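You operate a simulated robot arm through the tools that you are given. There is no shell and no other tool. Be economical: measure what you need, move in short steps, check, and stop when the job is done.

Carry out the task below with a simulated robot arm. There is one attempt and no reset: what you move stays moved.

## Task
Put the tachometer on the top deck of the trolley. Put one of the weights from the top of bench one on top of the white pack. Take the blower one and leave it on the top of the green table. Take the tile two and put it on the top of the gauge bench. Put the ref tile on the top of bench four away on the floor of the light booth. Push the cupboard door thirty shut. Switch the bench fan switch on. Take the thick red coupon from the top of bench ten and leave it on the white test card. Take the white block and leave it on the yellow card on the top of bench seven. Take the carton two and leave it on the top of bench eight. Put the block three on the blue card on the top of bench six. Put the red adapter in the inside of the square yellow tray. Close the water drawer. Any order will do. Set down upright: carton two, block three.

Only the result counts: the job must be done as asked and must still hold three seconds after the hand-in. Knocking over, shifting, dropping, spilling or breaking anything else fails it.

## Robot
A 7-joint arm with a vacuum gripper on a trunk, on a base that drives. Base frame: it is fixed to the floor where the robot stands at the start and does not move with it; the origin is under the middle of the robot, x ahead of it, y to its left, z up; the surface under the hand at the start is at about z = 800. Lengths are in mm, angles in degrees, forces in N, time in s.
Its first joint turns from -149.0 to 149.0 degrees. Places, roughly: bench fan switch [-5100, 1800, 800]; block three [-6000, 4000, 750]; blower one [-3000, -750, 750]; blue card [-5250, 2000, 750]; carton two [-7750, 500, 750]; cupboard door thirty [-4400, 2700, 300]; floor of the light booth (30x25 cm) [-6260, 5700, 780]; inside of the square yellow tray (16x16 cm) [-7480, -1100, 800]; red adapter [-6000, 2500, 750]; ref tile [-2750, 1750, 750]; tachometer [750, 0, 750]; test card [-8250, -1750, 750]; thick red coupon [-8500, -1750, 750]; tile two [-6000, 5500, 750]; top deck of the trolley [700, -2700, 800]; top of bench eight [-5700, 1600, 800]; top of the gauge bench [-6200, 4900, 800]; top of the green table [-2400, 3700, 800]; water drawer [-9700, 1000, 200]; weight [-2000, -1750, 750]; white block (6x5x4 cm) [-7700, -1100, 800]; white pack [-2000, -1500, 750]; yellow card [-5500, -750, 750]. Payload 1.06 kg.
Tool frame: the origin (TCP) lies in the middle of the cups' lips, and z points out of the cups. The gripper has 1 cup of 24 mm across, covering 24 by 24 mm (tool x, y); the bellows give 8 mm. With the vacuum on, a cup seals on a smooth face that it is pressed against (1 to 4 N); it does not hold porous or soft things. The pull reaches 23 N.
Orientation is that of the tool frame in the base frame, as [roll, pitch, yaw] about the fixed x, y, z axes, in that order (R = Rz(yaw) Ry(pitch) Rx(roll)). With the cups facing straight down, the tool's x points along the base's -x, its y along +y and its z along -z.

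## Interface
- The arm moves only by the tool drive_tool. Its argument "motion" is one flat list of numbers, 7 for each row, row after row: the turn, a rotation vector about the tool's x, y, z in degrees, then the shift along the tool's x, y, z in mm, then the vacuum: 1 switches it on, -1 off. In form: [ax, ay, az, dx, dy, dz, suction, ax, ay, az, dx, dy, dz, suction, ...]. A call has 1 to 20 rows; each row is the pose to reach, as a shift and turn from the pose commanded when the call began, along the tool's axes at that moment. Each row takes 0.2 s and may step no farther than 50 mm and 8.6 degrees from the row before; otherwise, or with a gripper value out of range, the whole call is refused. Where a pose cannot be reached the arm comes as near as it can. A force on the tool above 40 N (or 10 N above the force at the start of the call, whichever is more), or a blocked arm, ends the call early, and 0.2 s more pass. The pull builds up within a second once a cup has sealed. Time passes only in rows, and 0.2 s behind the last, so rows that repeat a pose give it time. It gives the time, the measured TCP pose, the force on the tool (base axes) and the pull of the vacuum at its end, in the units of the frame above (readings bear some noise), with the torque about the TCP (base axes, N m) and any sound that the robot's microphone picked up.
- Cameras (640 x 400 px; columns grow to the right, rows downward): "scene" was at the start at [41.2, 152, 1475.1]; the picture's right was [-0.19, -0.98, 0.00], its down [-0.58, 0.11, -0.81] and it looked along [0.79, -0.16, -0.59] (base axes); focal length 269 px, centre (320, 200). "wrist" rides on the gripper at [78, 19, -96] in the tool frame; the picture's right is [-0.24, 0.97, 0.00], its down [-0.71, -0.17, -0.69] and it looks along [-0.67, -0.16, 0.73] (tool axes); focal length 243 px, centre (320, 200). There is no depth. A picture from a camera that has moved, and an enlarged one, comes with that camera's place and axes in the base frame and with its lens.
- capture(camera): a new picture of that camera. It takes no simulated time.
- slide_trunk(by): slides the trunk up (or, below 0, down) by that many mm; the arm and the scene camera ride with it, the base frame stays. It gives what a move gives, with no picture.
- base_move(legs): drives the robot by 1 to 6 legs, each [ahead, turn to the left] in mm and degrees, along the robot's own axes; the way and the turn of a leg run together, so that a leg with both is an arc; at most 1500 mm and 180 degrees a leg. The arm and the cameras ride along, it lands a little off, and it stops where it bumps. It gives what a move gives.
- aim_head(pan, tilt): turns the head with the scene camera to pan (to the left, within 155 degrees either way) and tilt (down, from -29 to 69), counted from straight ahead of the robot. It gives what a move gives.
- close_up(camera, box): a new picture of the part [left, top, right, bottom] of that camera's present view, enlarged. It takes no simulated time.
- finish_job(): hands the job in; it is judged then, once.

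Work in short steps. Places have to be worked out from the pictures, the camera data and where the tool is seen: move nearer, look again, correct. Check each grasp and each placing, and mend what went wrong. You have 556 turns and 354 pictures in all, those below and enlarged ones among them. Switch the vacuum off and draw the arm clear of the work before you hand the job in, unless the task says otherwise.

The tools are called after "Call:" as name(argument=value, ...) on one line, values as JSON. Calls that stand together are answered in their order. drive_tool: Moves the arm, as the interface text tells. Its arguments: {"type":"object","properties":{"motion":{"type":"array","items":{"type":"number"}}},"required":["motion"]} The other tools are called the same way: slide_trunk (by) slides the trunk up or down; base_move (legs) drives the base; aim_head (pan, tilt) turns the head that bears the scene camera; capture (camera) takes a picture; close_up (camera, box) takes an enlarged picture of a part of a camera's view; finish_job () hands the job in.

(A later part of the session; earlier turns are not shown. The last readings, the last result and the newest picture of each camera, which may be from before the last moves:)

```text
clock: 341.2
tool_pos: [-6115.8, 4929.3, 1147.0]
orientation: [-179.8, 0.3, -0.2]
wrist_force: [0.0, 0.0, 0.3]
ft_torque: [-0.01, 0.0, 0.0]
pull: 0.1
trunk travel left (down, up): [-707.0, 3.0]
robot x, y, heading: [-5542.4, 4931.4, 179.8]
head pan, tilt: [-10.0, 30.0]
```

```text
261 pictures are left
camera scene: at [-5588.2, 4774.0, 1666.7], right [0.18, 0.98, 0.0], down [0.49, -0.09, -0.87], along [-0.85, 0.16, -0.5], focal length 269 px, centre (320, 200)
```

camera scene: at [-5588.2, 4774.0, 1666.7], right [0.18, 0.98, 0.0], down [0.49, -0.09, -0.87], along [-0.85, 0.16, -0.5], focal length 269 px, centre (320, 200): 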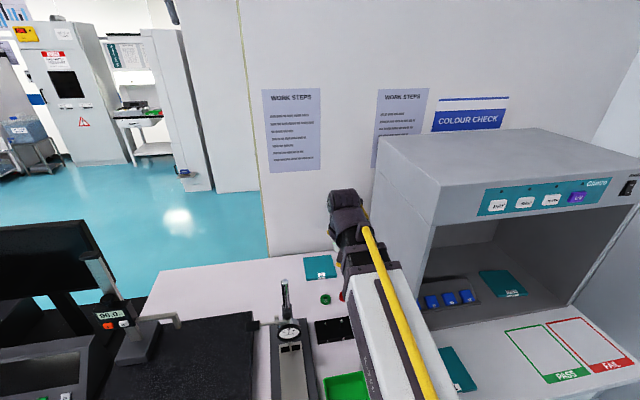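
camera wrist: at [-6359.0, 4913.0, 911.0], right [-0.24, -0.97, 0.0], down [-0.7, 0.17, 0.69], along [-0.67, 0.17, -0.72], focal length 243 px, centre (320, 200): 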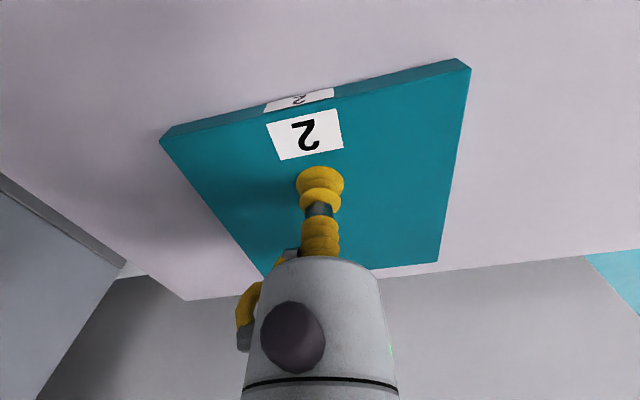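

Tile two is placed. Next block three on the black table near (-6000, 4000). I back off and drive to (-5290, 4030).

Call:
base_move(legs=[[-250, 0], [0, 90], [900, 0], [0, -90]])

Call:
aim_head(pan=0, tilt=35)

Call:
capture(camera="scene")

```text
clock: 354.9
tool_pos: [-5908.2, 4043.1, 1148.0]
orientation: [-179.7, 0.3, -2.9]
wrist_force: [0.6, 0.9, -1.0]
ft_torque: [-0.02, 0.02, 0.0]
pull: 0.0
trunk travel left (down, up): [-707.0, 3.0]
robot x, y, heading: [-5339.0, 4019.4, 177.3]
head pan, tilt: [-10.0, 30.0]
```

```text
clock: 355.7
tool_pos: [-5908.1, 4043.1, 1148.6]
orientation: [-179.6, 0.3, -2.9]
wrist_force: [0.3, -0.5, 0.8]
ft_torque: [0.01, -0.02, -0.02]
pull: 0.0
trunk travel left (down, up): [-707.0, 3.0]
robot x, y, heading: [-5340.4, 4022.5, 177.4]
head pan, tilt: [0.0, 35.0]
```

```text
260 pictures are left
camera scene: at [-5387.8, 3850.1, 1658.9], right [0.05, 1.0, 0.0], down [0.57, -0.03, -0.82], along [-0.82, 0.04, -0.57], focal length 269 px, centre (320, 200)
```

scene: 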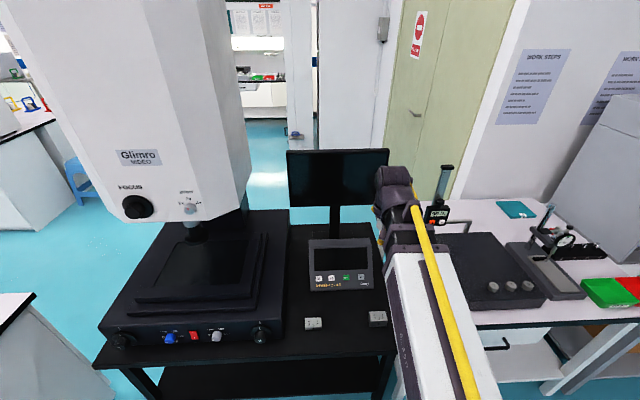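

Gray blocks stand on the black table. I zoom in to read their labels.

Call:
close_up(camera="scene", box=[290, 290, 410, 350])

```text
5.33 times, centred on (350, 320) of scene
camera zoom: at [-5387.8, 3850.1, 1658.9], right [0.05, 1.0, 0.0], down [0.57, -0.03, -0.82], along [-0.82, 0.04, -0.57], focal length 1435 px, centre (160, -440)
```

zoom: 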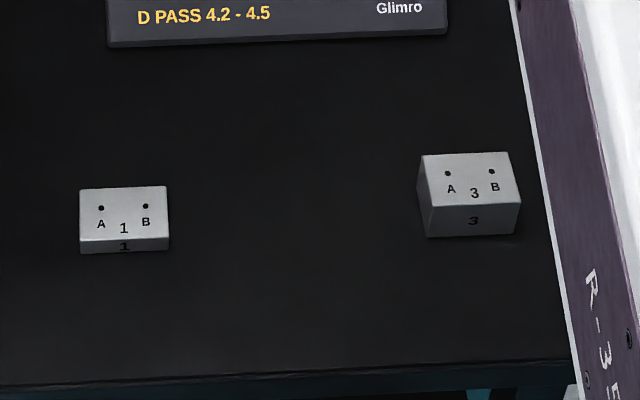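

Block three is near (-5895, 4073); the holes A and B must be avoided, so I'll aim at the printed "3". I back the base 110 mm and hover over it.

Call:
base_move(legs=[[-110, 0]])

Call:
drive_tool(motion=[0, 0, 0, -40, -10, 10, -1, 0, 0, 0, -80, -25, 30, -1, 0, 0, 0, -100, -30, 75, -1, 0, 0, 0, -100, -30, 125, -1, 0, 0, 0, -100, -30, 170, -1])

Call:
capture(camera="wrist")

```text
clock: 356.9
tool_pos: [-5797.0, 4039.4, 1147.4]
orientation: [-179.7, 0.3, -3.0]
wrist_force: [-0.7, 0.3, 0.0]
ft_torque: [0.0, -0.02, 0.01]
pull: 0.0
trunk travel left (down, up): [-707.0, 3.0]
robot x, y, heading: [-5225.8, 4012.2, 176.9]
head pan, tilt: [0.0, 35.0]
```

```text
clock: 358.1
tool_pos: [-5896.3, 4076.0, 977.0]
orientation: [-179.7, 0.3, -3.0]
wrist_force: [-0.5, 0.5, -0.2]
ft_torque: [-0.02, -0.03, -0.02]
pull: 0.0
trunk travel left (down, up): [-707.0, 3.0]
robot x, y, heading: [-5225.1, 4010.5, 177.5]
head pan, tilt: [0.0, 35.0]
```

```text
258 pictures are left
camera wrist: at [-5818.9, 4052.3, 1072.6], right [-0.29, -0.96, 0.0], down [-0.69, 0.2, 0.69], along [-0.66, 0.2, -0.72], focal length 243 px, centre (320, 200)
```

wrist: 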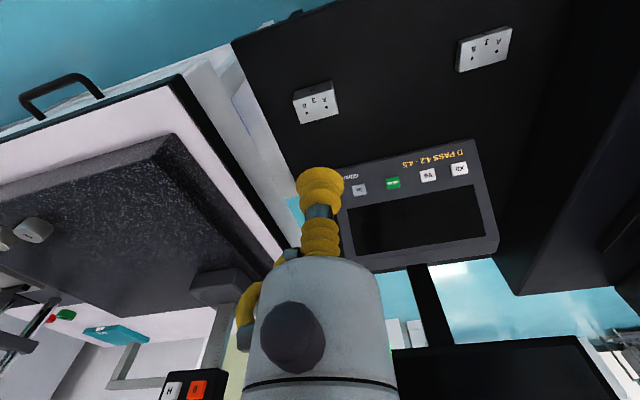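

I shift by (-20, +15) and descend to z≈885 to look again.

Call:
drive_tool(motion=[0, 0, 0, -10, -7, 40, -1, 0, 0, 0, -21, -14, 80, -1, 0, 0, 0, -21, -14, 100, -1])

Call:
capture(camera="wrist")

```text
clock: 358.9
tool_pos: [-5917.7, 4091.7, 878.7]
orientation: [-179.8, 0.3, -3.0]
wrist_force: [0.3, -0.2, 0.0]
ft_torque: [0.0, -0.01, 0.01]
pull: 0.2
trunk travel left (down, up): [-707.0, 3.0]
robot x, y, heading: [-5222.6, 4013.4, 176.6]
head pan, tilt: [0.0, 35.0]
```

```text
257 pictures are left
camera wrist: at [-5839.7, 4068.4, 973.3], right [-0.29, -0.96, 0.0], down [-0.7, 0.2, 0.69], along [-0.66, 0.2, -0.72], focal length 243 px, centre (320, 200)
```

wrist: 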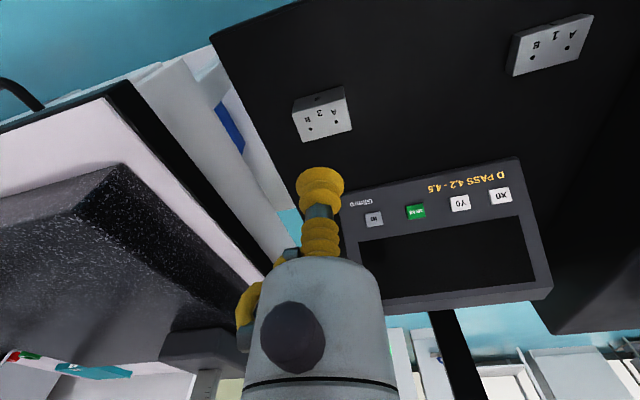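

The aim is good for a top at z≈795–805. I descend to z≈825 and check again.

Call:
drive_tool(motion=[0, 0, 0, 0, -1, 30, 1, 0, 0, 0, 0, -1, 54, 1])

Call:
close_up(camera="wrist", box=[240, 90, 400, 210])

```text
clock: 359.5
tool_pos: [-5917.2, 4092.8, 823.3]
orientation: [-179.8, 0.3, -3.0]
wrist_force: [0.3, 0.6, -0.1]
ft_torque: [0.01, 0.01, 0.04]
pull: 0.1
trunk travel left (down, up): [-707.0, 3.0]
robot x, y, heading: [-5221.7, 4010.9, 177.0]
head pan, tilt: [0.0, 35.0]
```

```text
3.33 times, centred on (320, 150) of wrist
camera zoom: at [-5840.1, 4068.5, 918.6], right [-0.29, -0.96, 0.0], down [-0.7, 0.2, 0.69], along [-0.66, 0.2, -0.72], focal length 809 px, centre (320, 367)
```

zoom: 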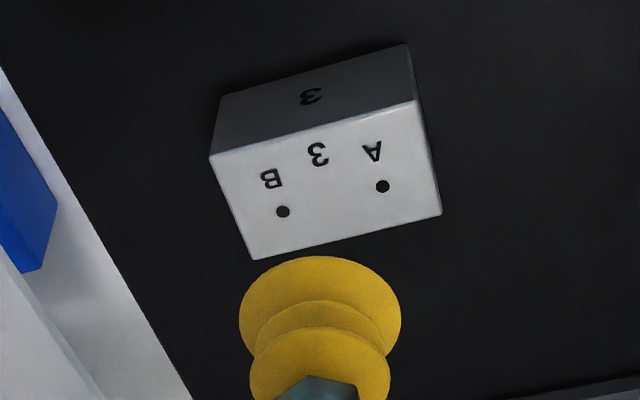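

Hole spacing and the views together show the table is lower: the block's top is at z≈690, so it lies near (-5960, 4107). I shift there and lower to z≈750, then look.

Call:
drive_tool(motion=[0, 0, 0, -22, -6, 0, 1, 0, 0, 0, -44, -13, 0, 1, 0, 0, 0, -44, -13, 40, 1, 0, 0, 0, -44, -13, 70, 1])

Call:
capture(camera="wrist")

Call:
close_up(camera="wrist", box=[240, 90, 400, 210])

```text
clock: 360.5
tool_pos: [-5958.2, 4106.6, 755.1]
orientation: [-179.6, 0.1, -2.9]
wrist_force: [1.2, -0.3, 0.1]
ft_torque: [-0.01, 0.01, 0.02]
pull: 0.0
trunk travel left (down, up): [-707.0, 3.0]
robot x, y, heading: [-5223.1, 4013.2, 176.8]
head pan, tilt: [0.0, 35.0]
```

```text
255 pictures are left
camera wrist: at [-5882.1, 4083.1, 850.6], right [-0.29, -0.96, 0.0], down [-0.7, 0.2, 0.69], along [-0.66, 0.2, -0.73], focal length 243 px, centre (320, 200)
```

wrist: 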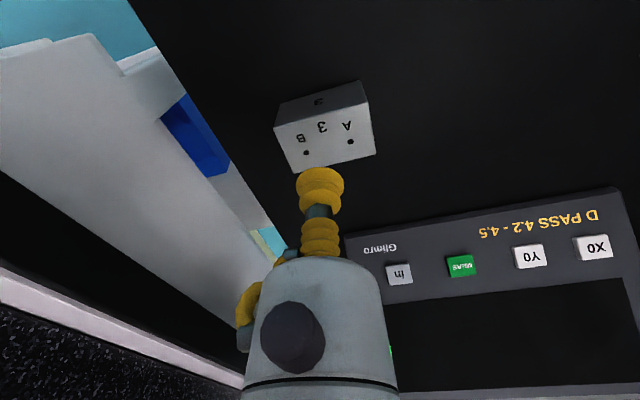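

```text
3.33 times, centred on (320, 150) of wrist
camera zoom: at [-5882.1, 4083.1, 850.6], right [-0.29, -0.96, 0.0], down [-0.7, 0.2, 0.69], along [-0.66, 0.2, -0.73], focal length 809 px, centre (320, 367)
```

zoom: 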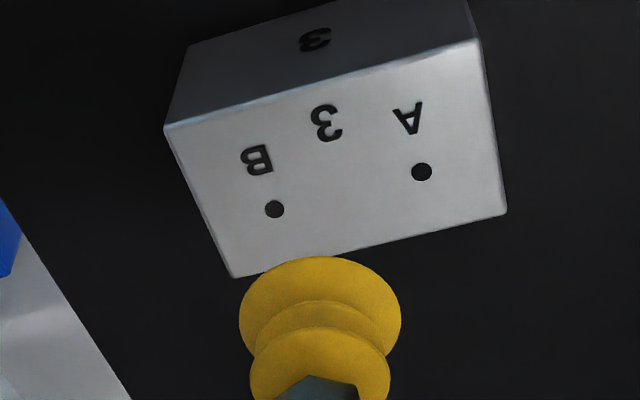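

The top is at z≈686 and I'm right over the "3"; I shift 5 mm further from the near edge, staying clear of the holes, and descend.

Call:
drive_tool(motion=[0, 0, 0, -3, 1, 30, 1, 0, 0, 0, -6, 2, 55, 1, 0, 0, 0, -6, 2, 63, 1, 0, 0, 0, -6, 2, 68, 1, 0, 0, 0, -6, 2, 72, 1, 0, 0, 0, -6, 2, 72, 1])

Call:
close_up(camera="wrist", box=[240, 100, 400, 220])

```text
clock: 361.5
tool_pos: [-5964.0, 4106.5, 692.7]
orientation: [-179.8, 0.7, -3.0]
wrist_force: [3.5, -0.6, 23.4]
ft_torque: [-0.08, -0.02, -0.06]
pull: 22.5
trunk travel left (down, up): [-707.0, 3.0]
robot x, y, heading: [-5225.0, 4012.1, 177.0]
head pan, tilt: [0.0, 35.0]
stopped in row 5: the force on the tool passed its limit at 46 N (the readings are from after the stop); the commanded pose is now the measured one
```

```text
3.33 times, centred on (320, 160) of wrist
camera zoom: at [-5886.8, 4082.2, 787.5], right [-0.29, -0.96, 0.0], down [-0.69, 0.2, 0.69], along [-0.67, 0.2, -0.72], focal length 809 px, centre (320, 333)
```

zoom: 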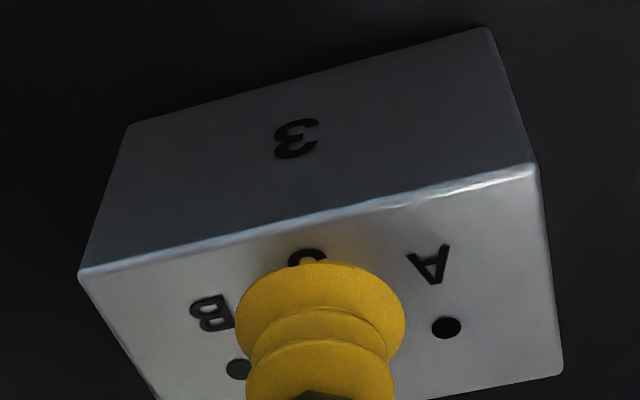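

Sealed at 22.5 N. I lift it and check the weight.

Call:
drive_tool(motion=[0, 0, 0, 0, 0, -5, 1, 0, 0, 0, 0, 0, -20, 1, 0, 0, 0, 0, 0, -60, 1, 0, 0, 0, 0, 0, -110, 1, 0, 0, 0, 0, 0, -160, 1, 0, 0, 0, 0, 0, -210, 1, 0, 0, 0, 0, 0, -260, 1, 0, 0, 0, 0, 0, -310, 1, 0, 0, 0, 0, 0, -360, 1])

Call:
capture(camera="wrist")

```text
clock: 363.5
tool_pos: [-5962.3, 4104.6, 1049.8]
orientation: [-179.8, 0.5, -2.9]
wrist_force: [-0.4, -0.9, -2.6]
ft_torque: [-0.01, 0.02, 0.02]
pull: 22.8
trunk travel left (down, up): [-707.0, 3.0]
robot x, y, heading: [-5225.1, 4012.9, 176.9]
head pan, tilt: [0.0, 35.0]
```

```text
252 pictures are left
camera wrist: at [-5885.7, 4080.4, 1143.9], right [-0.29, -0.96, 0.0], down [-0.69, 0.2, 0.69], along [-0.66, 0.2, -0.72], focal length 243 px, centre (320, 200)
```

wrist: 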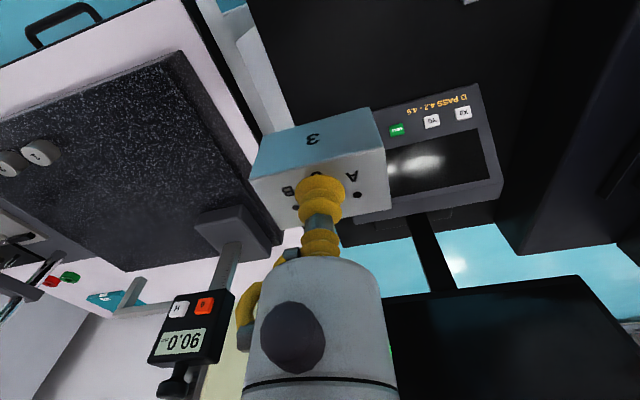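

Block held. I retract the arm and drive round to the east aisle at (-3800, 2000), facing west to the second island.

Call:
drive_tool(motion=[0, 0, 0, 45, 0, -20, 1, 0, 0, 0, 90, 0, -40, 1, 0, 0, 0, 135, 10, -60, 1, 0, 0, 0, 170, 30, -80, 1])

Call:
base_move(legs=[[0, -177], [1420, 0], [0, -90], [1000, 0], [1010, 0], [0, -90]])

Call:
aim_head(pan=0, tilt=30)

Call:
capture(camera="scene")

```text
refused: row 3 steps farther than a row can; nothing moved
```

```text
clock: 395.1
tool_pos: [-4470.8, 2102.0, 1049.4]
orientation: [-179.7, 0.5, 0.7]
wrist_force: [0.1, -0.4, -2.7]
ft_torque: [-0.01, -0.03, 0.02]
pull: 22.9
trunk travel left (down, up): [-707.0, 3.0]
robot x, y, heading: [-3727.8, 2053.5, -179.5]
head pan, tilt: [0.0, 35.0]
```

```text
clock: 395.8
tool_pos: [-4471.1, 2103.1, 1048.6]
orientation: [-179.8, 0.4, 0.7]
wrist_force: [-0.1, 0.4, -1.9]
ft_torque: [0.01, -0.03, 0.02]
pull: 23.4
trunk travel left (down, up): [-707.0, 3.0]
robot x, y, heading: [-3727.9, 2059.7, -179.4]
head pan, tilt: [0.0, 30.0]
```

```text
251 pictures are left
camera scene: at [-3771.2, 1886.6, 1666.6], right [-0.01, 1.0, 0.0], down [0.5, 0.01, -0.87], along [-0.87, -0.01, -0.5], focal length 269 px, centre (320, 200)
```

scene: 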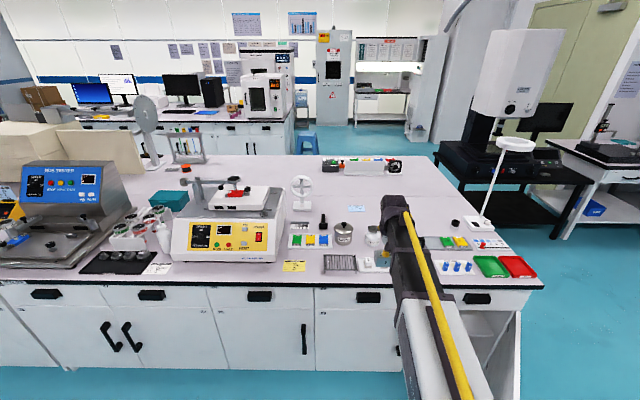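

I zoom in to find the blue card and the fan switch.

Call:
close_up(camera="scene", box=[270, 140, 430, 280])

```text
2.86 times, centred on (350, 210) of scene
camera zoom: at [-3771.2, 1886.6, 1666.6], right [-0.01, 1.0, 0.0], down [0.5, 0.01, -0.87], along [-0.87, -0.01, -0.5], focal length 769 px, centre (234, 171)
```

zoom: 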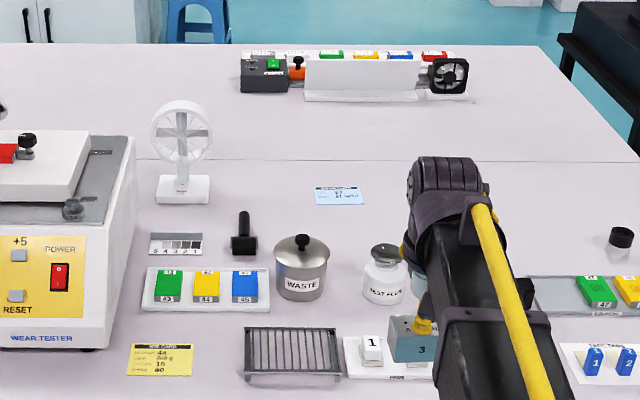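

The blue card is at about (-5177, 2092) and the bench edge at x≈-4550, so I need to stand close. I look down to see the base's footprint.

Call:
aim_head(pan=0, tilt=69)

Call:
capture(camera="scene")

```text
clock: 396.8
tool_pos: [-4470.9, 2102.8, 1048.5]
orientation: [-179.7, 0.5, 0.6]
wrist_force: [0.7, -0.2, -3.0]
ft_torque: [-0.01, -0.03, -0.02]
pull: 22.7
trunk travel left (down, up): [-707.0, 3.0]
robot x, y, heading: [-3725.6, 2058.9, -179.3]
head pan, tilt: [0.0, 68.8]
```

```text
249 pictures are left
camera scene: at [-3736.7, 1887.0, 1615.2], right [-0.01, 1.0, 0.0], down [0.93, 0.01, -0.36], along [-0.36, 0.0, -0.93], focal length 269 px, centre (320, 200)
```

scene: 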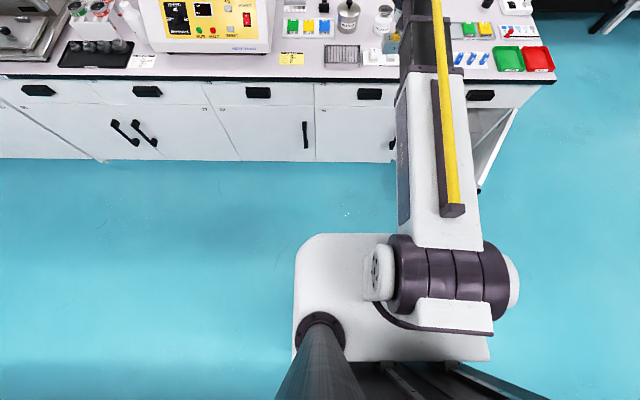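

The base reaches about 335 mm ahead of its axis, and the cabinet stands back below the bench edge. I drive 440 mm nearer and look at the gap.

Call:
base_move(legs=[[440, 0]])

Call:
capture(camera="scene")

```text
clock: 399.5
tool_pos: [-4914.9, 2101.5, 1047.7]
orientation: [-179.7, 0.4, 0.3]
wrist_force: [0.1, 0.3, -2.5]
ft_torque: [0.0, -0.01, 0.02]
pull: 23.2
trunk travel left (down, up): [-707.0, 3.0]
robot x, y, heading: [-4171.3, 2053.3, -179.5]
head pan, tilt: [0.0, 68.8]
```

```text
248 pictures are left
camera scene: at [-4180.6, 1882.9, 1615.2], right [-0.01, 1.0, 0.0], down [0.93, 0.01, -0.36], along [-0.36, 0.0, -0.93], focal length 269 px, centre (320, 200)
```

scene: 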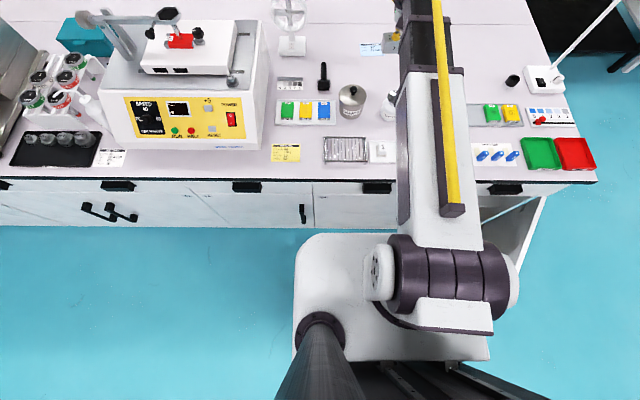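

The gap still allows a little more. I go 40 mm nearer.

Call:
base_move(legs=[[40, 0]])

Call:
aim_head(pan=5, tilt=45)

Call:
capture(camera="scene")

```text
clock: 400.4
tool_pos: [-4955.6, 2101.2, 1048.8]
orientation: [-179.7, 0.4, 0.4]
wrist_force: [-0.3, 0.5, -3.1]
ft_torque: [0.0, -0.06, -0.01]
pull: 22.5
trunk travel left (down, up): [-707.0, 3.0]
robot x, y, heading: [-4213.4, 2057.7, -179.4]
head pan, tilt: [0.0, 68.8]
```

```text
clock: 401.3
tool_pos: [-4953.9, 2101.9, 1048.6]
orientation: [-179.8, 0.5, 0.4]
wrist_force: [0.6, -0.8, -3.0]
ft_torque: [0.02, -0.01, 0.02]
pull: 23.2
trunk travel left (down, up): [-707.0, 3.0]
robot x, y, heading: [-4212.0, 2051.6, -179.4]
head pan, tilt: [5.0, 45.0]
```

```text
247 pictures are left
camera scene: at [-4245.6, 1875.3, 1644.0], right [-0.09, 1.0, 0.0], down [0.7, 0.07, -0.71], along [-0.7, -0.07, -0.71], focal length 269 px, centre (320, 200)
```

scene: 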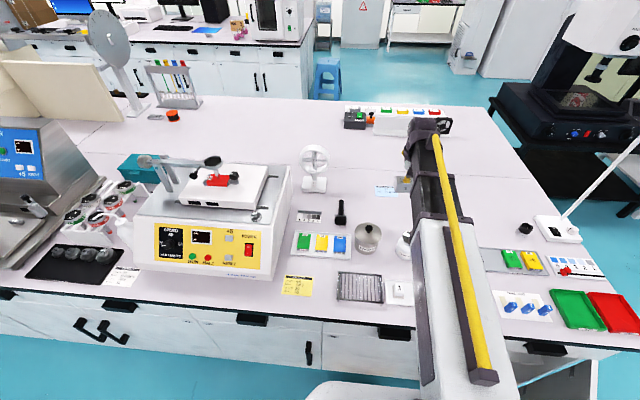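

I extend over the card at z≈1048 and then lower to 900.

Call:
drive_tool(motion=[0, 0, 0, -48, 2, 0, 1, 0, 0, 0, -96, 4, 0, 1, 0, 0, 0, -144, 6, 0, 1, 0, 0, 0, -190, 6, 0, 1, 0, 0, 0, -206, 6, 0, 1, 0, 0, 0, -206, 6, 48, 1, 0, 0, 0, -206, 6, 96, 1, 0, 0, 0, -206, 6, 140, 1])

Call:
capture(camera="wrist")

Call:
close_up(camera="scene", box=[340, 100, 500, 260])

```text
clock: 403.1
tool_pos: [-5162.7, 2095.2, 911.7]
orientation: [-179.7, 0.5, 0.5]
wrist_force: [-0.5, -0.3, -2.8]
ft_torque: [0.04, -0.03, -0.03]
pull: 23.1
trunk travel left (down, up): [-707.0, 3.0]
robot x, y, heading: [-4211.6, 2054.5, -179.8]
head pan, tilt: [5.0, 45.0]
```

```text
246 pictures are left
camera wrist: at [-5083.1, 2075.3, 1006.1], right [-0.23, -0.97, 0.0], down [-0.7, 0.16, 0.69], along [-0.67, 0.16, -0.72], focal length 243 px, centre (320, 200)
```

wrist: 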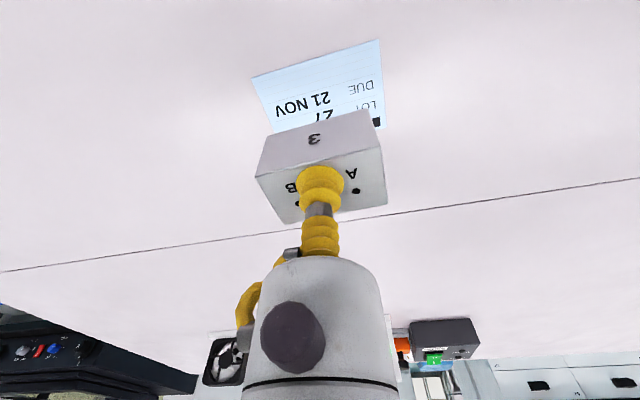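

```text
2.50 times, centred on (420, 180) of scene
camera zoom: at [-4245.9, 1875.3, 1644.1], right [-0.09, 1.0, 0.0], down [0.7, 0.07, -0.71], along [-0.7, -0.07, -0.71], focal length 672 px, centre (70, 250)
```

zoom: 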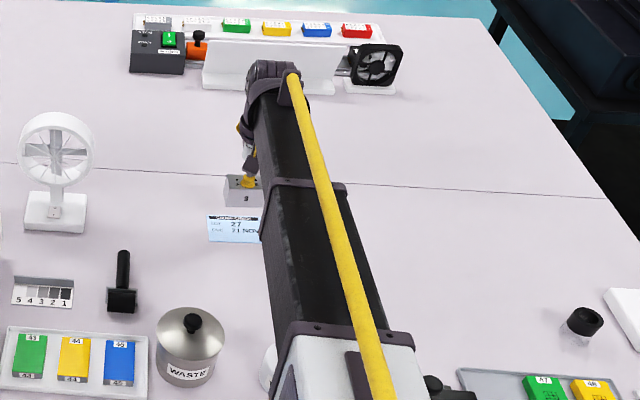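

The block is right over the card (centre about (-5167, 2093)). I lower in steps.

Call:
drive_tool(motion=[0, 0, 0, 4, 1, 30, 1, 0, 0, 0, 4, 1, 55, 1, 0, 0, 0, 4, 1, 62, 1, 0, 0, 0, 4, 1, 68, 1])

Call:
capture(camera="wrist")

```text
clock: 404.1
tool_pos: [-5157.8, 2095.6, 844.9]
orientation: [-179.7, 0.6, 0.4]
wrist_force: [-0.8, 0.1, 3.5]
ft_torque: [-0.04, 0.0, -0.01]
pull: 22.9
trunk travel left (down, up): [-707.0, 3.0]
robot x, y, heading: [-4211.4, 2054.9, -179.4]
head pan, tilt: [5.0, 45.0]
```

```text
244 pictures are left
camera wrist: at [-5078.6, 2075.4, 938.8], right [-0.23, -0.97, 0.0], down [-0.7, 0.16, 0.69], along [-0.67, 0.16, -0.72], focal length 243 px, centre (320, 200)
```

wrist: 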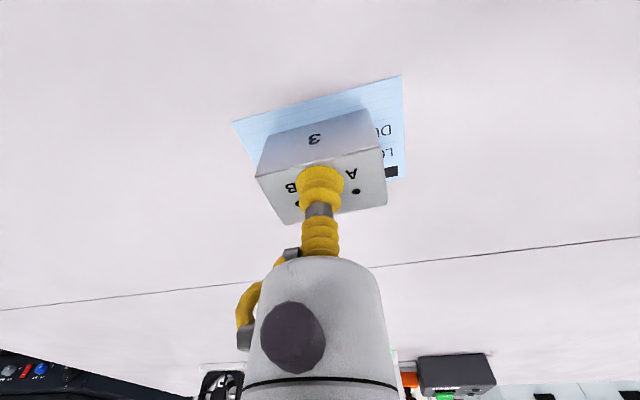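

The block stands on the card with margin all round. Release and rise.

Call:
drive_tool(motion=[0, 0, 0, 0, 0, 0, -1, 0, 0, 0, 0, 0, 0, -1, 0, 0, 0, 0, 0, 0, -1, 0, 0, 0, 0, 0, -4, -1, 0, 0, 0, 0, 0, -20, -1, 0, 0, 0, 0, 0, -60, -1, 0, 0, 0, 0, 0, -105, -1, 0, 0, 0, 0, 0, -150, -1])

Call:
capture(camera="wrist")

```text
clock: 405.9
tool_pos: [-5158.3, 2092.5, 994.1]
orientation: [-179.7, 0.5, 0.4]
wrist_force: [-0.1, 0.4, -0.1]
ft_torque: [0.0, 0.0, -0.03]
pull: 0.2
trunk travel left (down, up): [-707.0, 3.0]
robot x, y, heading: [-4210.4, 2055.8, -179.8]
head pan, tilt: [5.0, 45.0]
```

```text
243 pictures are left
camera wrist: at [-5078.4, 2073.1, 1088.8], right [-0.23, -0.97, 0.0], down [-0.7, 0.16, 0.69], along [-0.67, 0.16, -0.72], focal length 243 px, centre (320, 200)
```

wrist: 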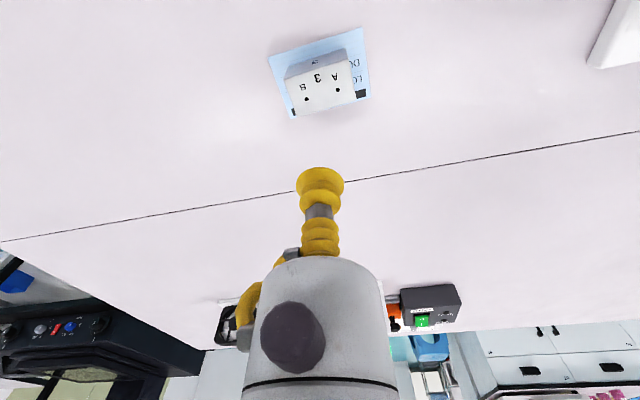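

Block three is on the blue card. The fan stands on the same bench; I zoom in on its base for the switch.

Call:
close_up(camera="scene", box=[290, 135, 350, 215])

Call:
close_up(camera="scene", box=[340, 95, 450, 150])

```text
5.00 times, centred on (320, 175) of scene
camera zoom: at [-4245.3, 1875.3, 1644.0], right [-0.09, 1.0, 0.0], down [0.7, 0.07, -0.71], along [-0.7, -0.07, -0.71], focal length 1345 px, centre (320, 325)
```

zoom: 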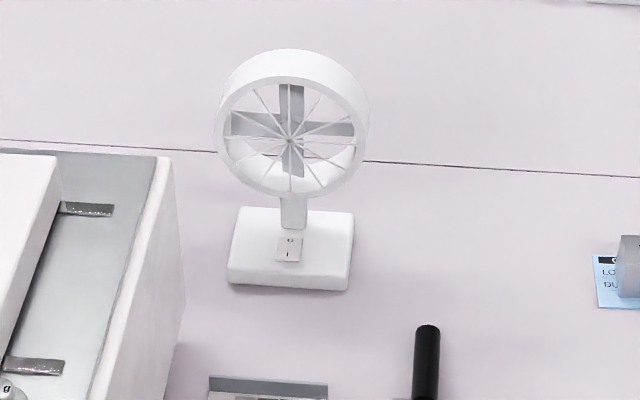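

```text
5.82 times, centred on (395, 122) of scene
camera zoom: at [-4245.3, 1875.3, 1644.0], right [-0.09, 1.0, 0.0], down [0.7, 0.07, -0.71], along [-0.7, -0.07, -0.71], focal length 1565 px, centre (-116, 651)
```

zoom: 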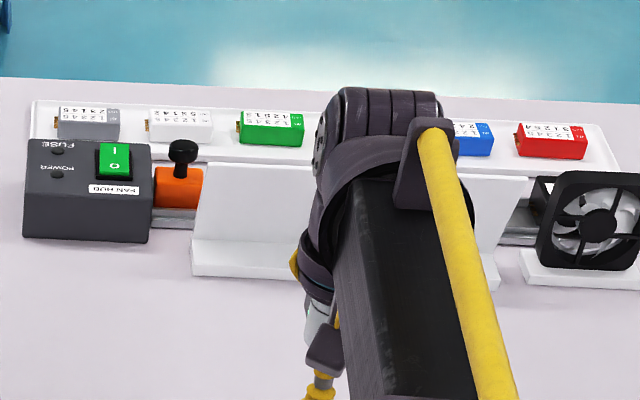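

The bench fan's rocker ("O" far, "I" near) is on its base at about (-5142, 1759). I move the tool in front of the fan and lean it 30° so the gripper stays clear of the fan ring.

Call:
drive_tool(motion=[0, 0, 0, 15, 42, -10, -1, 0, 0, 0, 30, 84, -20, -1, 0, 0, 0, 45, 126, -30, -1, 0, 0, 0, 60, 168, -30, -1, 0, 0, 0, 75, 210, -30, -1, 0, 0, 0, 90, 252, -30, -1, 0, 0, 0, 110, 292, -30, -1, 0, -7.5, 0, 130, 315, -30, -1, 0, -15, 0, 130, 315, -30, -1, 0, -22.5, 0, 130, 315, -30, -1, 0, -30, 0, 130, 315, -30, -1])

Call:
capture(camera="wrist")

Call:
capture(camera="scene")

```text
clock: 408.3
tool_pos: [-5023.1, 1779.3, 1019.7]
orientation: [-179.7, 30.7, 0.6]
wrist_force: [-1.1, -0.5, 0.6]
ft_torque: [0.03, 0.03, -0.02]
pull: 0.2
trunk travel left (down, up): [-707.0, 3.0]
robot x, y, heading: [-4211.4, 2053.4, -179.5]
head pan, tilt: [5.0, 45.0]
```

```text
240 pictures are left
camera wrist: at [-4907.1, 1760.1, 1062.6], right [-0.2, -0.97, 0.12], down [-0.26, 0.16, 0.95], along [-0.95, 0.16, -0.29], focal length 243 px, centre (320, 200)
```

wrist: 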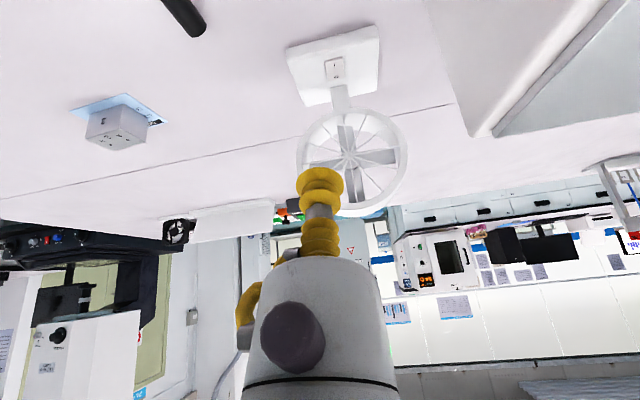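

```text
239 pictures are left
camera scene: at [-4245.2, 1875.2, 1644.0], right [-0.09, 1.0, 0.0], down [0.7, 0.07, -0.71], along [-0.7, -0.07, -0.71], focal length 269 px, centre (320, 200)
```

scene: 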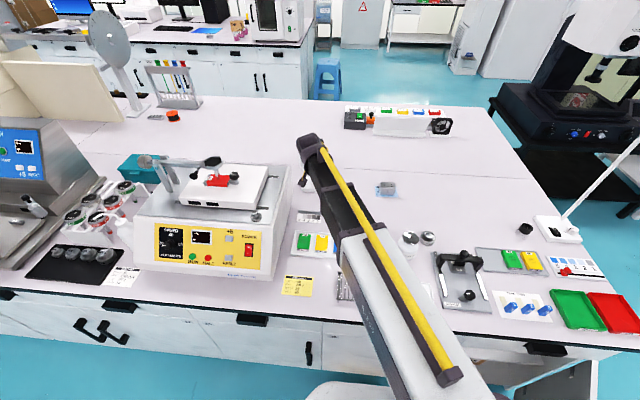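

Switch near (-5144, 1764). I zoom in on it to read its state.

Call:
close_up(camera="wrist", box=[280, 20, 390, 120])

```text
4.00 times, centred on (335, 70) of wrist
camera zoom: at [-4907.1, 1760.1, 1062.6], right [-0.2, -0.97, 0.12], down [-0.26, 0.16, 0.95], along [-0.95, 0.16, -0.29], focal length 970 px, centre (260, 720)
```

zoom: 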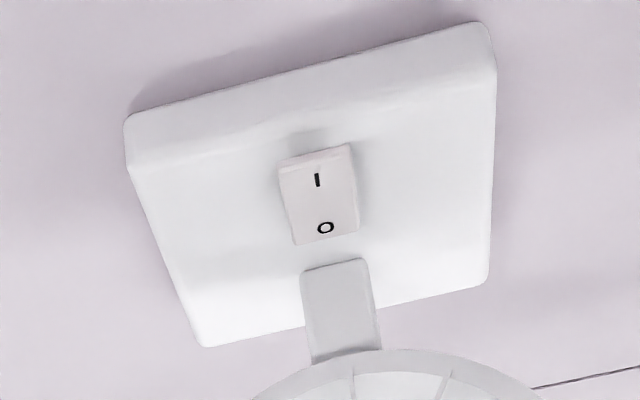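

The rocker is off (the "I" end, near side, is raised). I approach so the cup's lower near lip will come onto the "I" end, stopping ~30 mm above.

Call:
drive_tool(motion=[0, 0, 0, -6, 3, 38, -1, 0, 0, 0, -12, 6, 76, -1, 0, 0, 0, -18, 9, 115, -1, 0, 0, 0, -24, 12, 153, -1, 0, 0, 0, -29, 14, 190, -1])

Call:
capture(camera="wrist")

Call:
close_up(camera="scene", box=[250, 120, 390, 230])

```text
clock: 409.5
tool_pos: [-5145.8, 1764.6, 868.5]
orientation: [-179.6, 30.5, 0.6]
wrist_force: [-0.3, 0.5, 0.3]
ft_torque: [0.0, -0.04, -0.01]
pull: 0.0
trunk travel left (down, up): [-707.0, 3.0]
robot x, y, heading: [-4216.4, 2053.5, -179.8]
head pan, tilt: [5.0, 45.0]
```

```text
237 pictures are left
camera wrist: at [-5029.1, 1745.3, 911.3], right [-0.2, -0.97, 0.11], down [-0.26, 0.16, 0.95], along [-0.94, 0.16, -0.29], focal length 243 px, centre (320, 200)
```

wrist: 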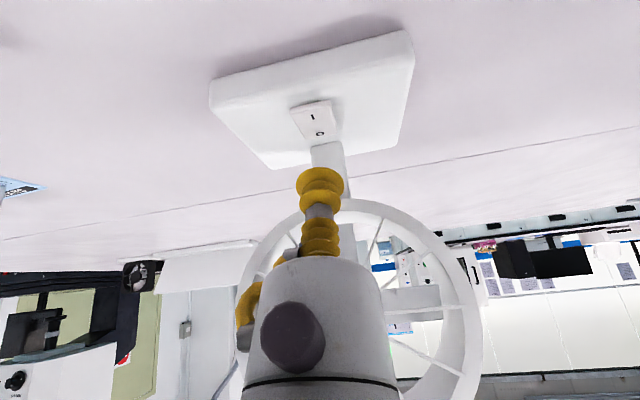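

```text
3.64 times, centred on (320, 175) of scene
camera zoom: at [-4245.7, 1875.1, 1644.0], right [-0.09, 1.0, 0.0], down [0.7, 0.07, -0.71], along [-0.7, -0.07, -0.71], focal length 978 px, centre (320, 291)
```

zoom: 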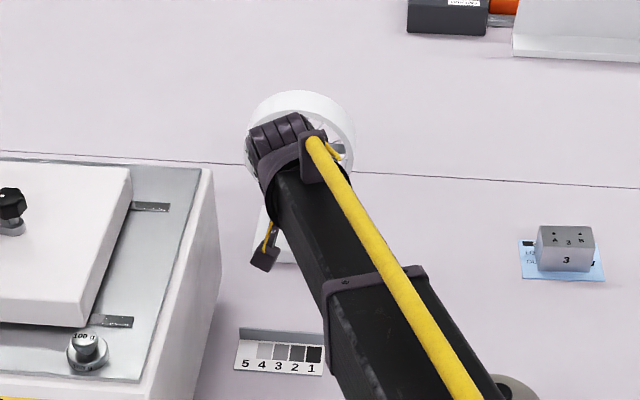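

Aligned: the "I" end is just under the near lip. I press straight down in steps.

Call:
drive_tool(motion=[0, 0, 0, 11.2, 0, 18.9, -1, 0, 0, 0, 15.3, 0, 25.8, -1, 0, 0, 0, 17.3, 0, 29.2, -1, 0, 0, 0, 19.4, 0, 32.7, -1, 0, 0, 0, 20.9, 0, 35.3, -1])

Call:
close_up(camera="wrist", box=[240, 80, 400, 220])

```text
clock: 410.7
tool_pos: [-5144.5, 1764.5, 830.2]
orientation: [-179.6, 30.6, 0.6]
wrist_force: [-0.8, -0.9, 3.5]
ft_torque: [0.01, -0.01, -0.03]
pull: 0.0
trunk travel left (down, up): [-707.0, 3.0]
robot x, y, heading: [-4210.0, 2053.2, -179.6]
head pan, tilt: [5.0, 45.0]
```

```text
2.86 times, centred on (320, 150) of wrist
camera zoom: at [-5028.3, 1746.1, 872.4], right [-0.2, -0.97, 0.11], down [-0.26, 0.16, 0.95], along [-0.94, 0.16, -0.29], focal length 693 px, centre (320, 343)
```

zoom: 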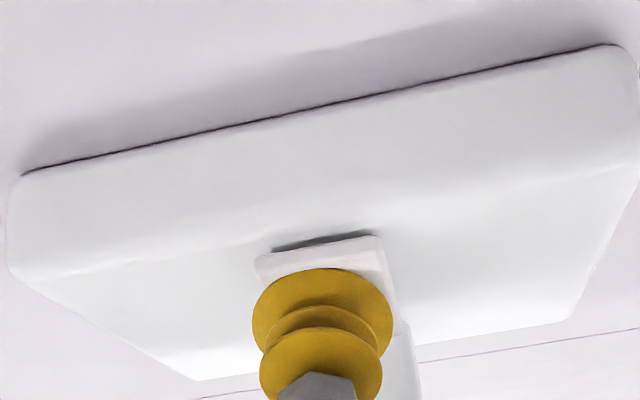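

Contact at 3.5 N on the "I" end, no click yet. I press further.

Call:
drive_tool(motion=[0, 0, 0, 1.5, 0, 2.6, -1, 0, 0, 0, 3, 0, 5.2, -1, 0, 0, 0, 4, 0, 6.9, -1, 0, 0, 0, 4, 0, 6.9, -1])

Call:
close_up(camera="wrist", box=[240, 80, 400, 220])

```text
clock: 411.7
tool_pos: [-5143.0, 1764.9, 825.4]
orientation: [-179.6, 30.8, 0.7]
wrist_force: [1.5, -1.4, 28.2]
ft_torque: [-0.01, -0.27, -0.07]
pull: 0.1
trunk travel left (down, up): [-707.0, 3.0]
robot x, y, heading: [-4209.8, 2055.1, -179.4]
head pan, tilt: [5.0, 45.0]
```

```text
2.86 times, centred on (320, 150) of wrist
camera zoom: at [-5027.1, 1746.4, 867.6], right [-0.19, -0.97, 0.12], down [-0.26, 0.17, 0.95], along [-0.95, 0.15, -0.28], focal length 693 px, centre (320, 343)
```

zoom: 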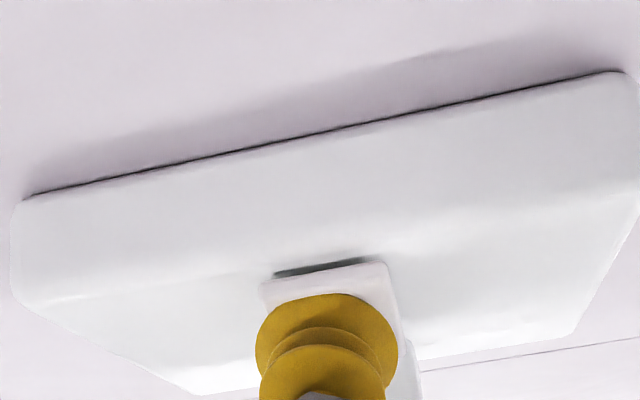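

No click at 28 N; I should press nearer to the end of the rocker. I lift, shift 6 mm towards the robot, and press again.

Call:
drive_tool(motion=[0, 0, 0, -6.2, 0, -10.4, -1, 0, 0, 0, -1, 0, -13.5, -1, 0, 0, 0, 2.6, 0, -7.4, -1, 0, 0, 0, 4.1, 0, -4.8, -1, 0, 0, 0, 5.2, 0, -3.1, -1, 0, 0, 0, 5.2, 0, -3.1, -1])

Call:
close_up(camera="wrist", box=[240, 80, 400, 220])

```text
clock: 413.1
tool_pos: [-5138.4, 1765.1, 822.7]
orientation: [-179.7, 30.6, 0.7]
wrist_force: [2.1, 2.8, 4.8]
ft_torque: [-0.07, 0.02, 0.03]
pull: 0.1
trunk travel left (down, up): [-707.0, 3.0]
robot x, y, heading: [-4210.1, 2054.0, -179.3]
head pan, tilt: [5.0, 45.0]
```

```text
2.86 times, centred on (320, 150) of wrist
camera zoom: at [-5023.2, 1746.2, 864.6], right [-0.2, -0.97, 0.11], down [-0.26, 0.16, 0.95], along [-0.94, 0.16, -0.29], focal length 693 px, centre (320, 343)
```

zoom: 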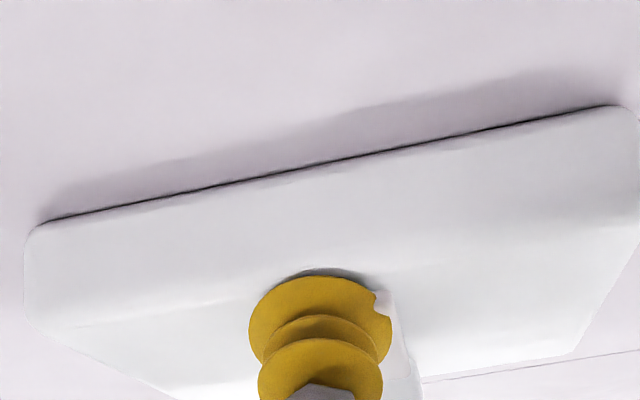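

I lift a bit to look at the rocker's state.

Call:
drive_tool(motion=[0, 0, 0, -12, 0, -21, -1, 0, 0, 0, -25, 0, -42, -1])

Call:
close_up(camera="wrist", box=[240, 60, 400, 200])

```text
clock: 413.7
tool_pos: [-5140.3, 1762.4, 869.5]
orientation: [-179.6, 30.4, 0.6]
wrist_force: [0.3, -0.7, -0.8]
ft_torque: [0.04, 0.05, -0.02]
pull: 0.0
trunk travel left (down, up): [-707.0, 3.0]
robot x, y, heading: [-4212.3, 2054.7, -179.7]
head pan, tilt: [5.0, 45.0]
```

```text
2.86 times, centred on (320, 130) of wrist
camera zoom: at [-5023.7, 1744.5, 912.1], right [-0.2, -0.97, 0.11], down [-0.26, 0.16, 0.95], along [-0.94, 0.16, -0.29], focal length 693 px, centre (320, 400)
```

zoom: 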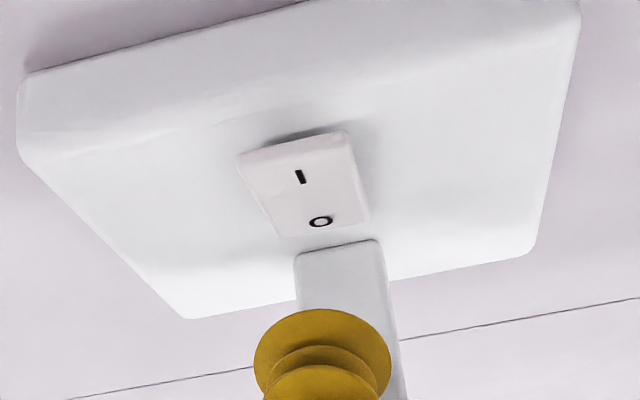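

The "I" end is still up. I press again about 3 mm nearer to its end than the first time, and harder.

Call:
drive_tool(motion=[0, 0, 0, 9, 0, 18, -1, 0, 0, 0, 18, 0, 35, -1, 0, 0, 0, 20, 0, 38.5, -1, 0, 0, 0, 21.5, 0, 41, -1, 0, 0, 0, 22.5, 0, 42.7, -1, 0, 0, 0, 23.5, 0, 44.4, -1, 0, 0, 0, 23.5, 0, 44.4, -1])

Call:
close_up(camera="wrist", box=[240, 80, 400, 220])

```text
clock: 415.3
tool_pos: [-5139.6, 1763.9, 824.3]
orientation: [-179.6, 30.7, 0.6]
wrist_force: [3.4, -4.2, 19.4]
ft_torque: [0.04, -0.18, -0.15]
pull: 0.0
trunk travel left (down, up): [-707.0, 3.0]
robot x, y, heading: [-4209.1, 2050.5, -179.9]
head pan, tilt: [5.0, 45.0]
```

```text
2.86 times, centred on (320, 150) of wrist
camera zoom: at [-5023.8, 1745.5, 865.9], right [-0.19, -0.97, 0.12], down [-0.26, 0.17, 0.95], along [-0.95, 0.15, -0.29], focal length 693 px, centre (320, 343)
```

zoom: 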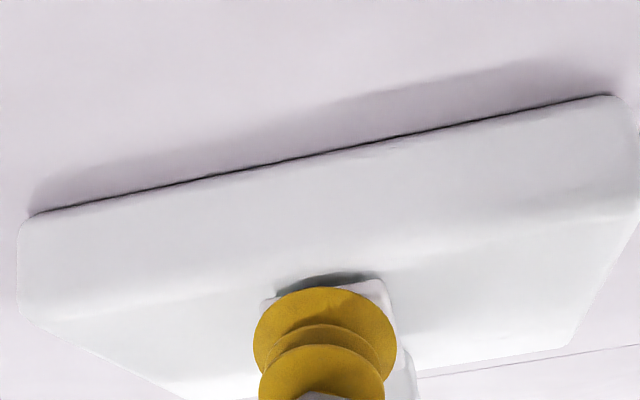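

The lip is now right at the end of the rocker (19 N). I press a further 3–4 mm.

Call:
drive_tool(motion=[0, 0, 0, 0.8, 0, 1.3, -1, 0, 0, 0, 1.5, 0, 2.6, -1, 0, 0, 0, 2, 0, 3.5, -1, 0, 0, 0, 2.5, 0, 4.3, -1])

Call:
close_up(camera="wrist", box=[240, 80, 400, 220])

```text
clock: 416.1
tool_pos: [-5139.8, 1763.4, 823.5]
orientation: [-179.7, 31.2, 0.7]
wrist_force: [2.6, -0.5, 25.9]
ft_torque: [0.07, -0.25, 0.11]
pull: 0.1
trunk travel left (down, up): [-707.0, 3.0]
robot x, y, heading: [-4210.5, 2054.4, -179.3]
head pan, tilt: [5.0, 45.0]
stopped in row 4: the force on the tool passed its limit at 41 N (the readings are from after the stop); the commanded pose is now the measured one
```

```text
2.86 times, centred on (320, 150) of wrist
camera zoom: at [-5024.2, 1745.7, 865.1], right [-0.19, -0.97, 0.12], down [-0.25, 0.17, 0.95], along [-0.95, 0.15, -0.28], focal length 693 px, centre (320, 343)
```

zoom: 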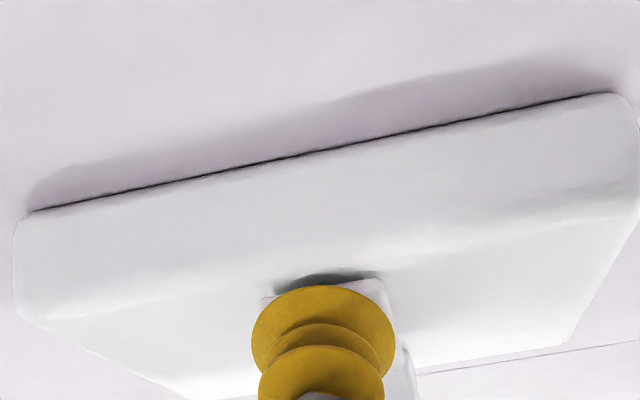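

Even 41 N does not move it, so I need to see which end is really up. I lift and back off, and straighten the tool for a view from the side.

Call:
drive_tool(motion=[0, 0, 0, -15, 0, -26, -1, 0, 0, 0, 0, 0, -60, -1, 0, 0, 0, 20, 0, -90, -1, 0, 8, 0, 37, 0, -120, -1, 0, 16, 0, 37, -30, -130, -1, 0, 24, 0, 37, -70, -130, -1, 0, 31, 0, 37, -100, -130, -1])

```text
clock: 417.7
tool_pos: [-5044.7, 1862.6, 913.1]
orientation: [-179.7, -0.4, 0.6]
wrist_force: [0.6, -0.3, -0.3]
ft_torque: [-0.02, -0.01, -0.02]
pull: 0.1
trunk travel left (down, up): [-707.0, 3.0]
robot x, y, heading: [-4209.6, 2053.8, -179.3]
head pan, tilt: [5.0, 45.0]
```

Now I turn the tool about its axis so the wrist camera looks at the fan from the +y side.

Call:
drive_tool(motion=[0, 0, -8, 0, 0, 0, -1, 0, 0, -16, 0, 0, 0, -1, 0, 0, -24, 0, 0, 0, -1, 0, 0, -32, 0, 0, 0, -1, 0, 0, -40, 0, 0, 0, -1, 0, 0, -48, 0, 0, 0, -1, 0, 0, -56, 0, 0, 0, -1, 0, 0, -64, 0, 0, 0, -1, 0, 0, -70, 0, 0, 0, -1])

Call:
capture(camera="wrist")

```text
clock: 419.7
tool_pos: [-5045.4, 1864.6, 912.5]
orientation: [179.8, -0.3, 70.6]
wrist_force: [-0.4, -0.2, 0.5]
ft_torque: [0.0, 0.0, -0.01]
pull: 0.1
trunk travel left (down, up): [-707.0, 3.0]
robot x, y, heading: [-4209.5, 2051.8, -179.7]
head pan, tilt: [5.0, 45.0]
```

```text
229 pictures are left
camera wrist: at [-5001.4, 1930.9, 1007.6], right [0.84, -0.54, 0.0], down [-0.4, -0.61, 0.68], along [-0.37, -0.57, -0.73], focal length 243 px, centre (320, 200)
```

wrist: 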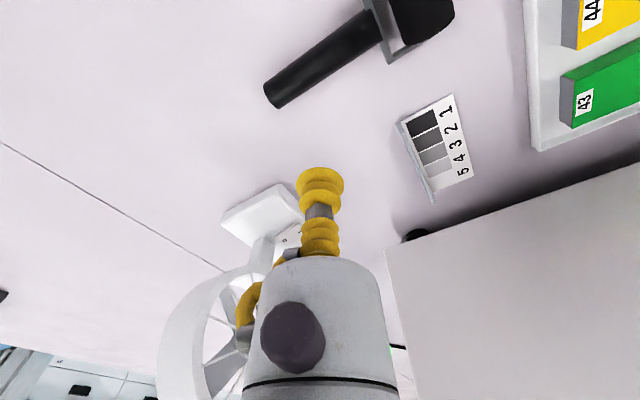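

The cup hides the switch, so I shift the tool by (-70, +30).

Call:
drive_tool(motion=[0, 0, 0, 3, -38, 0, -1, 0, 0, 0, 5, -76, 0, -1])

Call:
capture(camera="wrist")

```text
clock: 420.3
tool_pos: [-5116.2, 1896.4, 912.8]
orientation: [179.8, -0.4, 70.6]
wrist_force: [-0.3, -1.2, -0.2]
ft_torque: [0.0, -0.02, -0.01]
pull: 0.0
trunk travel left (down, up): [-707.0, 3.0]
robot x, y, heading: [-4211.5, 2050.0, -179.7]
head pan, tilt: [5.0, 45.0]
```

```text
228 pictures are left
camera wrist: at [-5072.2, 1962.0, 1008.5], right [0.84, -0.55, 0.0], down [-0.4, -0.61, 0.68], along [-0.37, -0.57, -0.73], focal length 243 px, centre (320, 200)
```

wrist: 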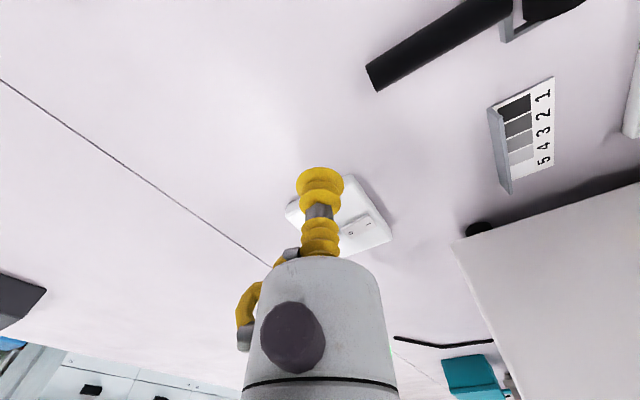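

The switch is visible now; I zoom in.

Call:
close_up(camera="wrist", box=[330, 200, 390, 250])

```text
8.00 times, centred on (360, 225) of wrist
camera zoom: at [-5072.2, 1962.0, 1008.5], right [0.84, -0.55, 0.0], down [-0.4, -0.61, 0.68], along [-0.37, -0.57, -0.73], focal length 1941 px, centre (0, 0)
```

zoom: 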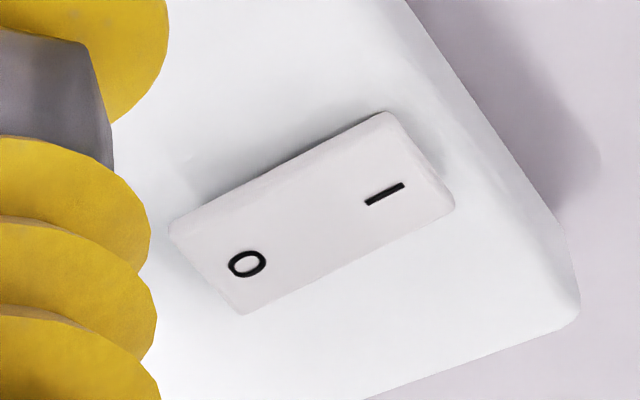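

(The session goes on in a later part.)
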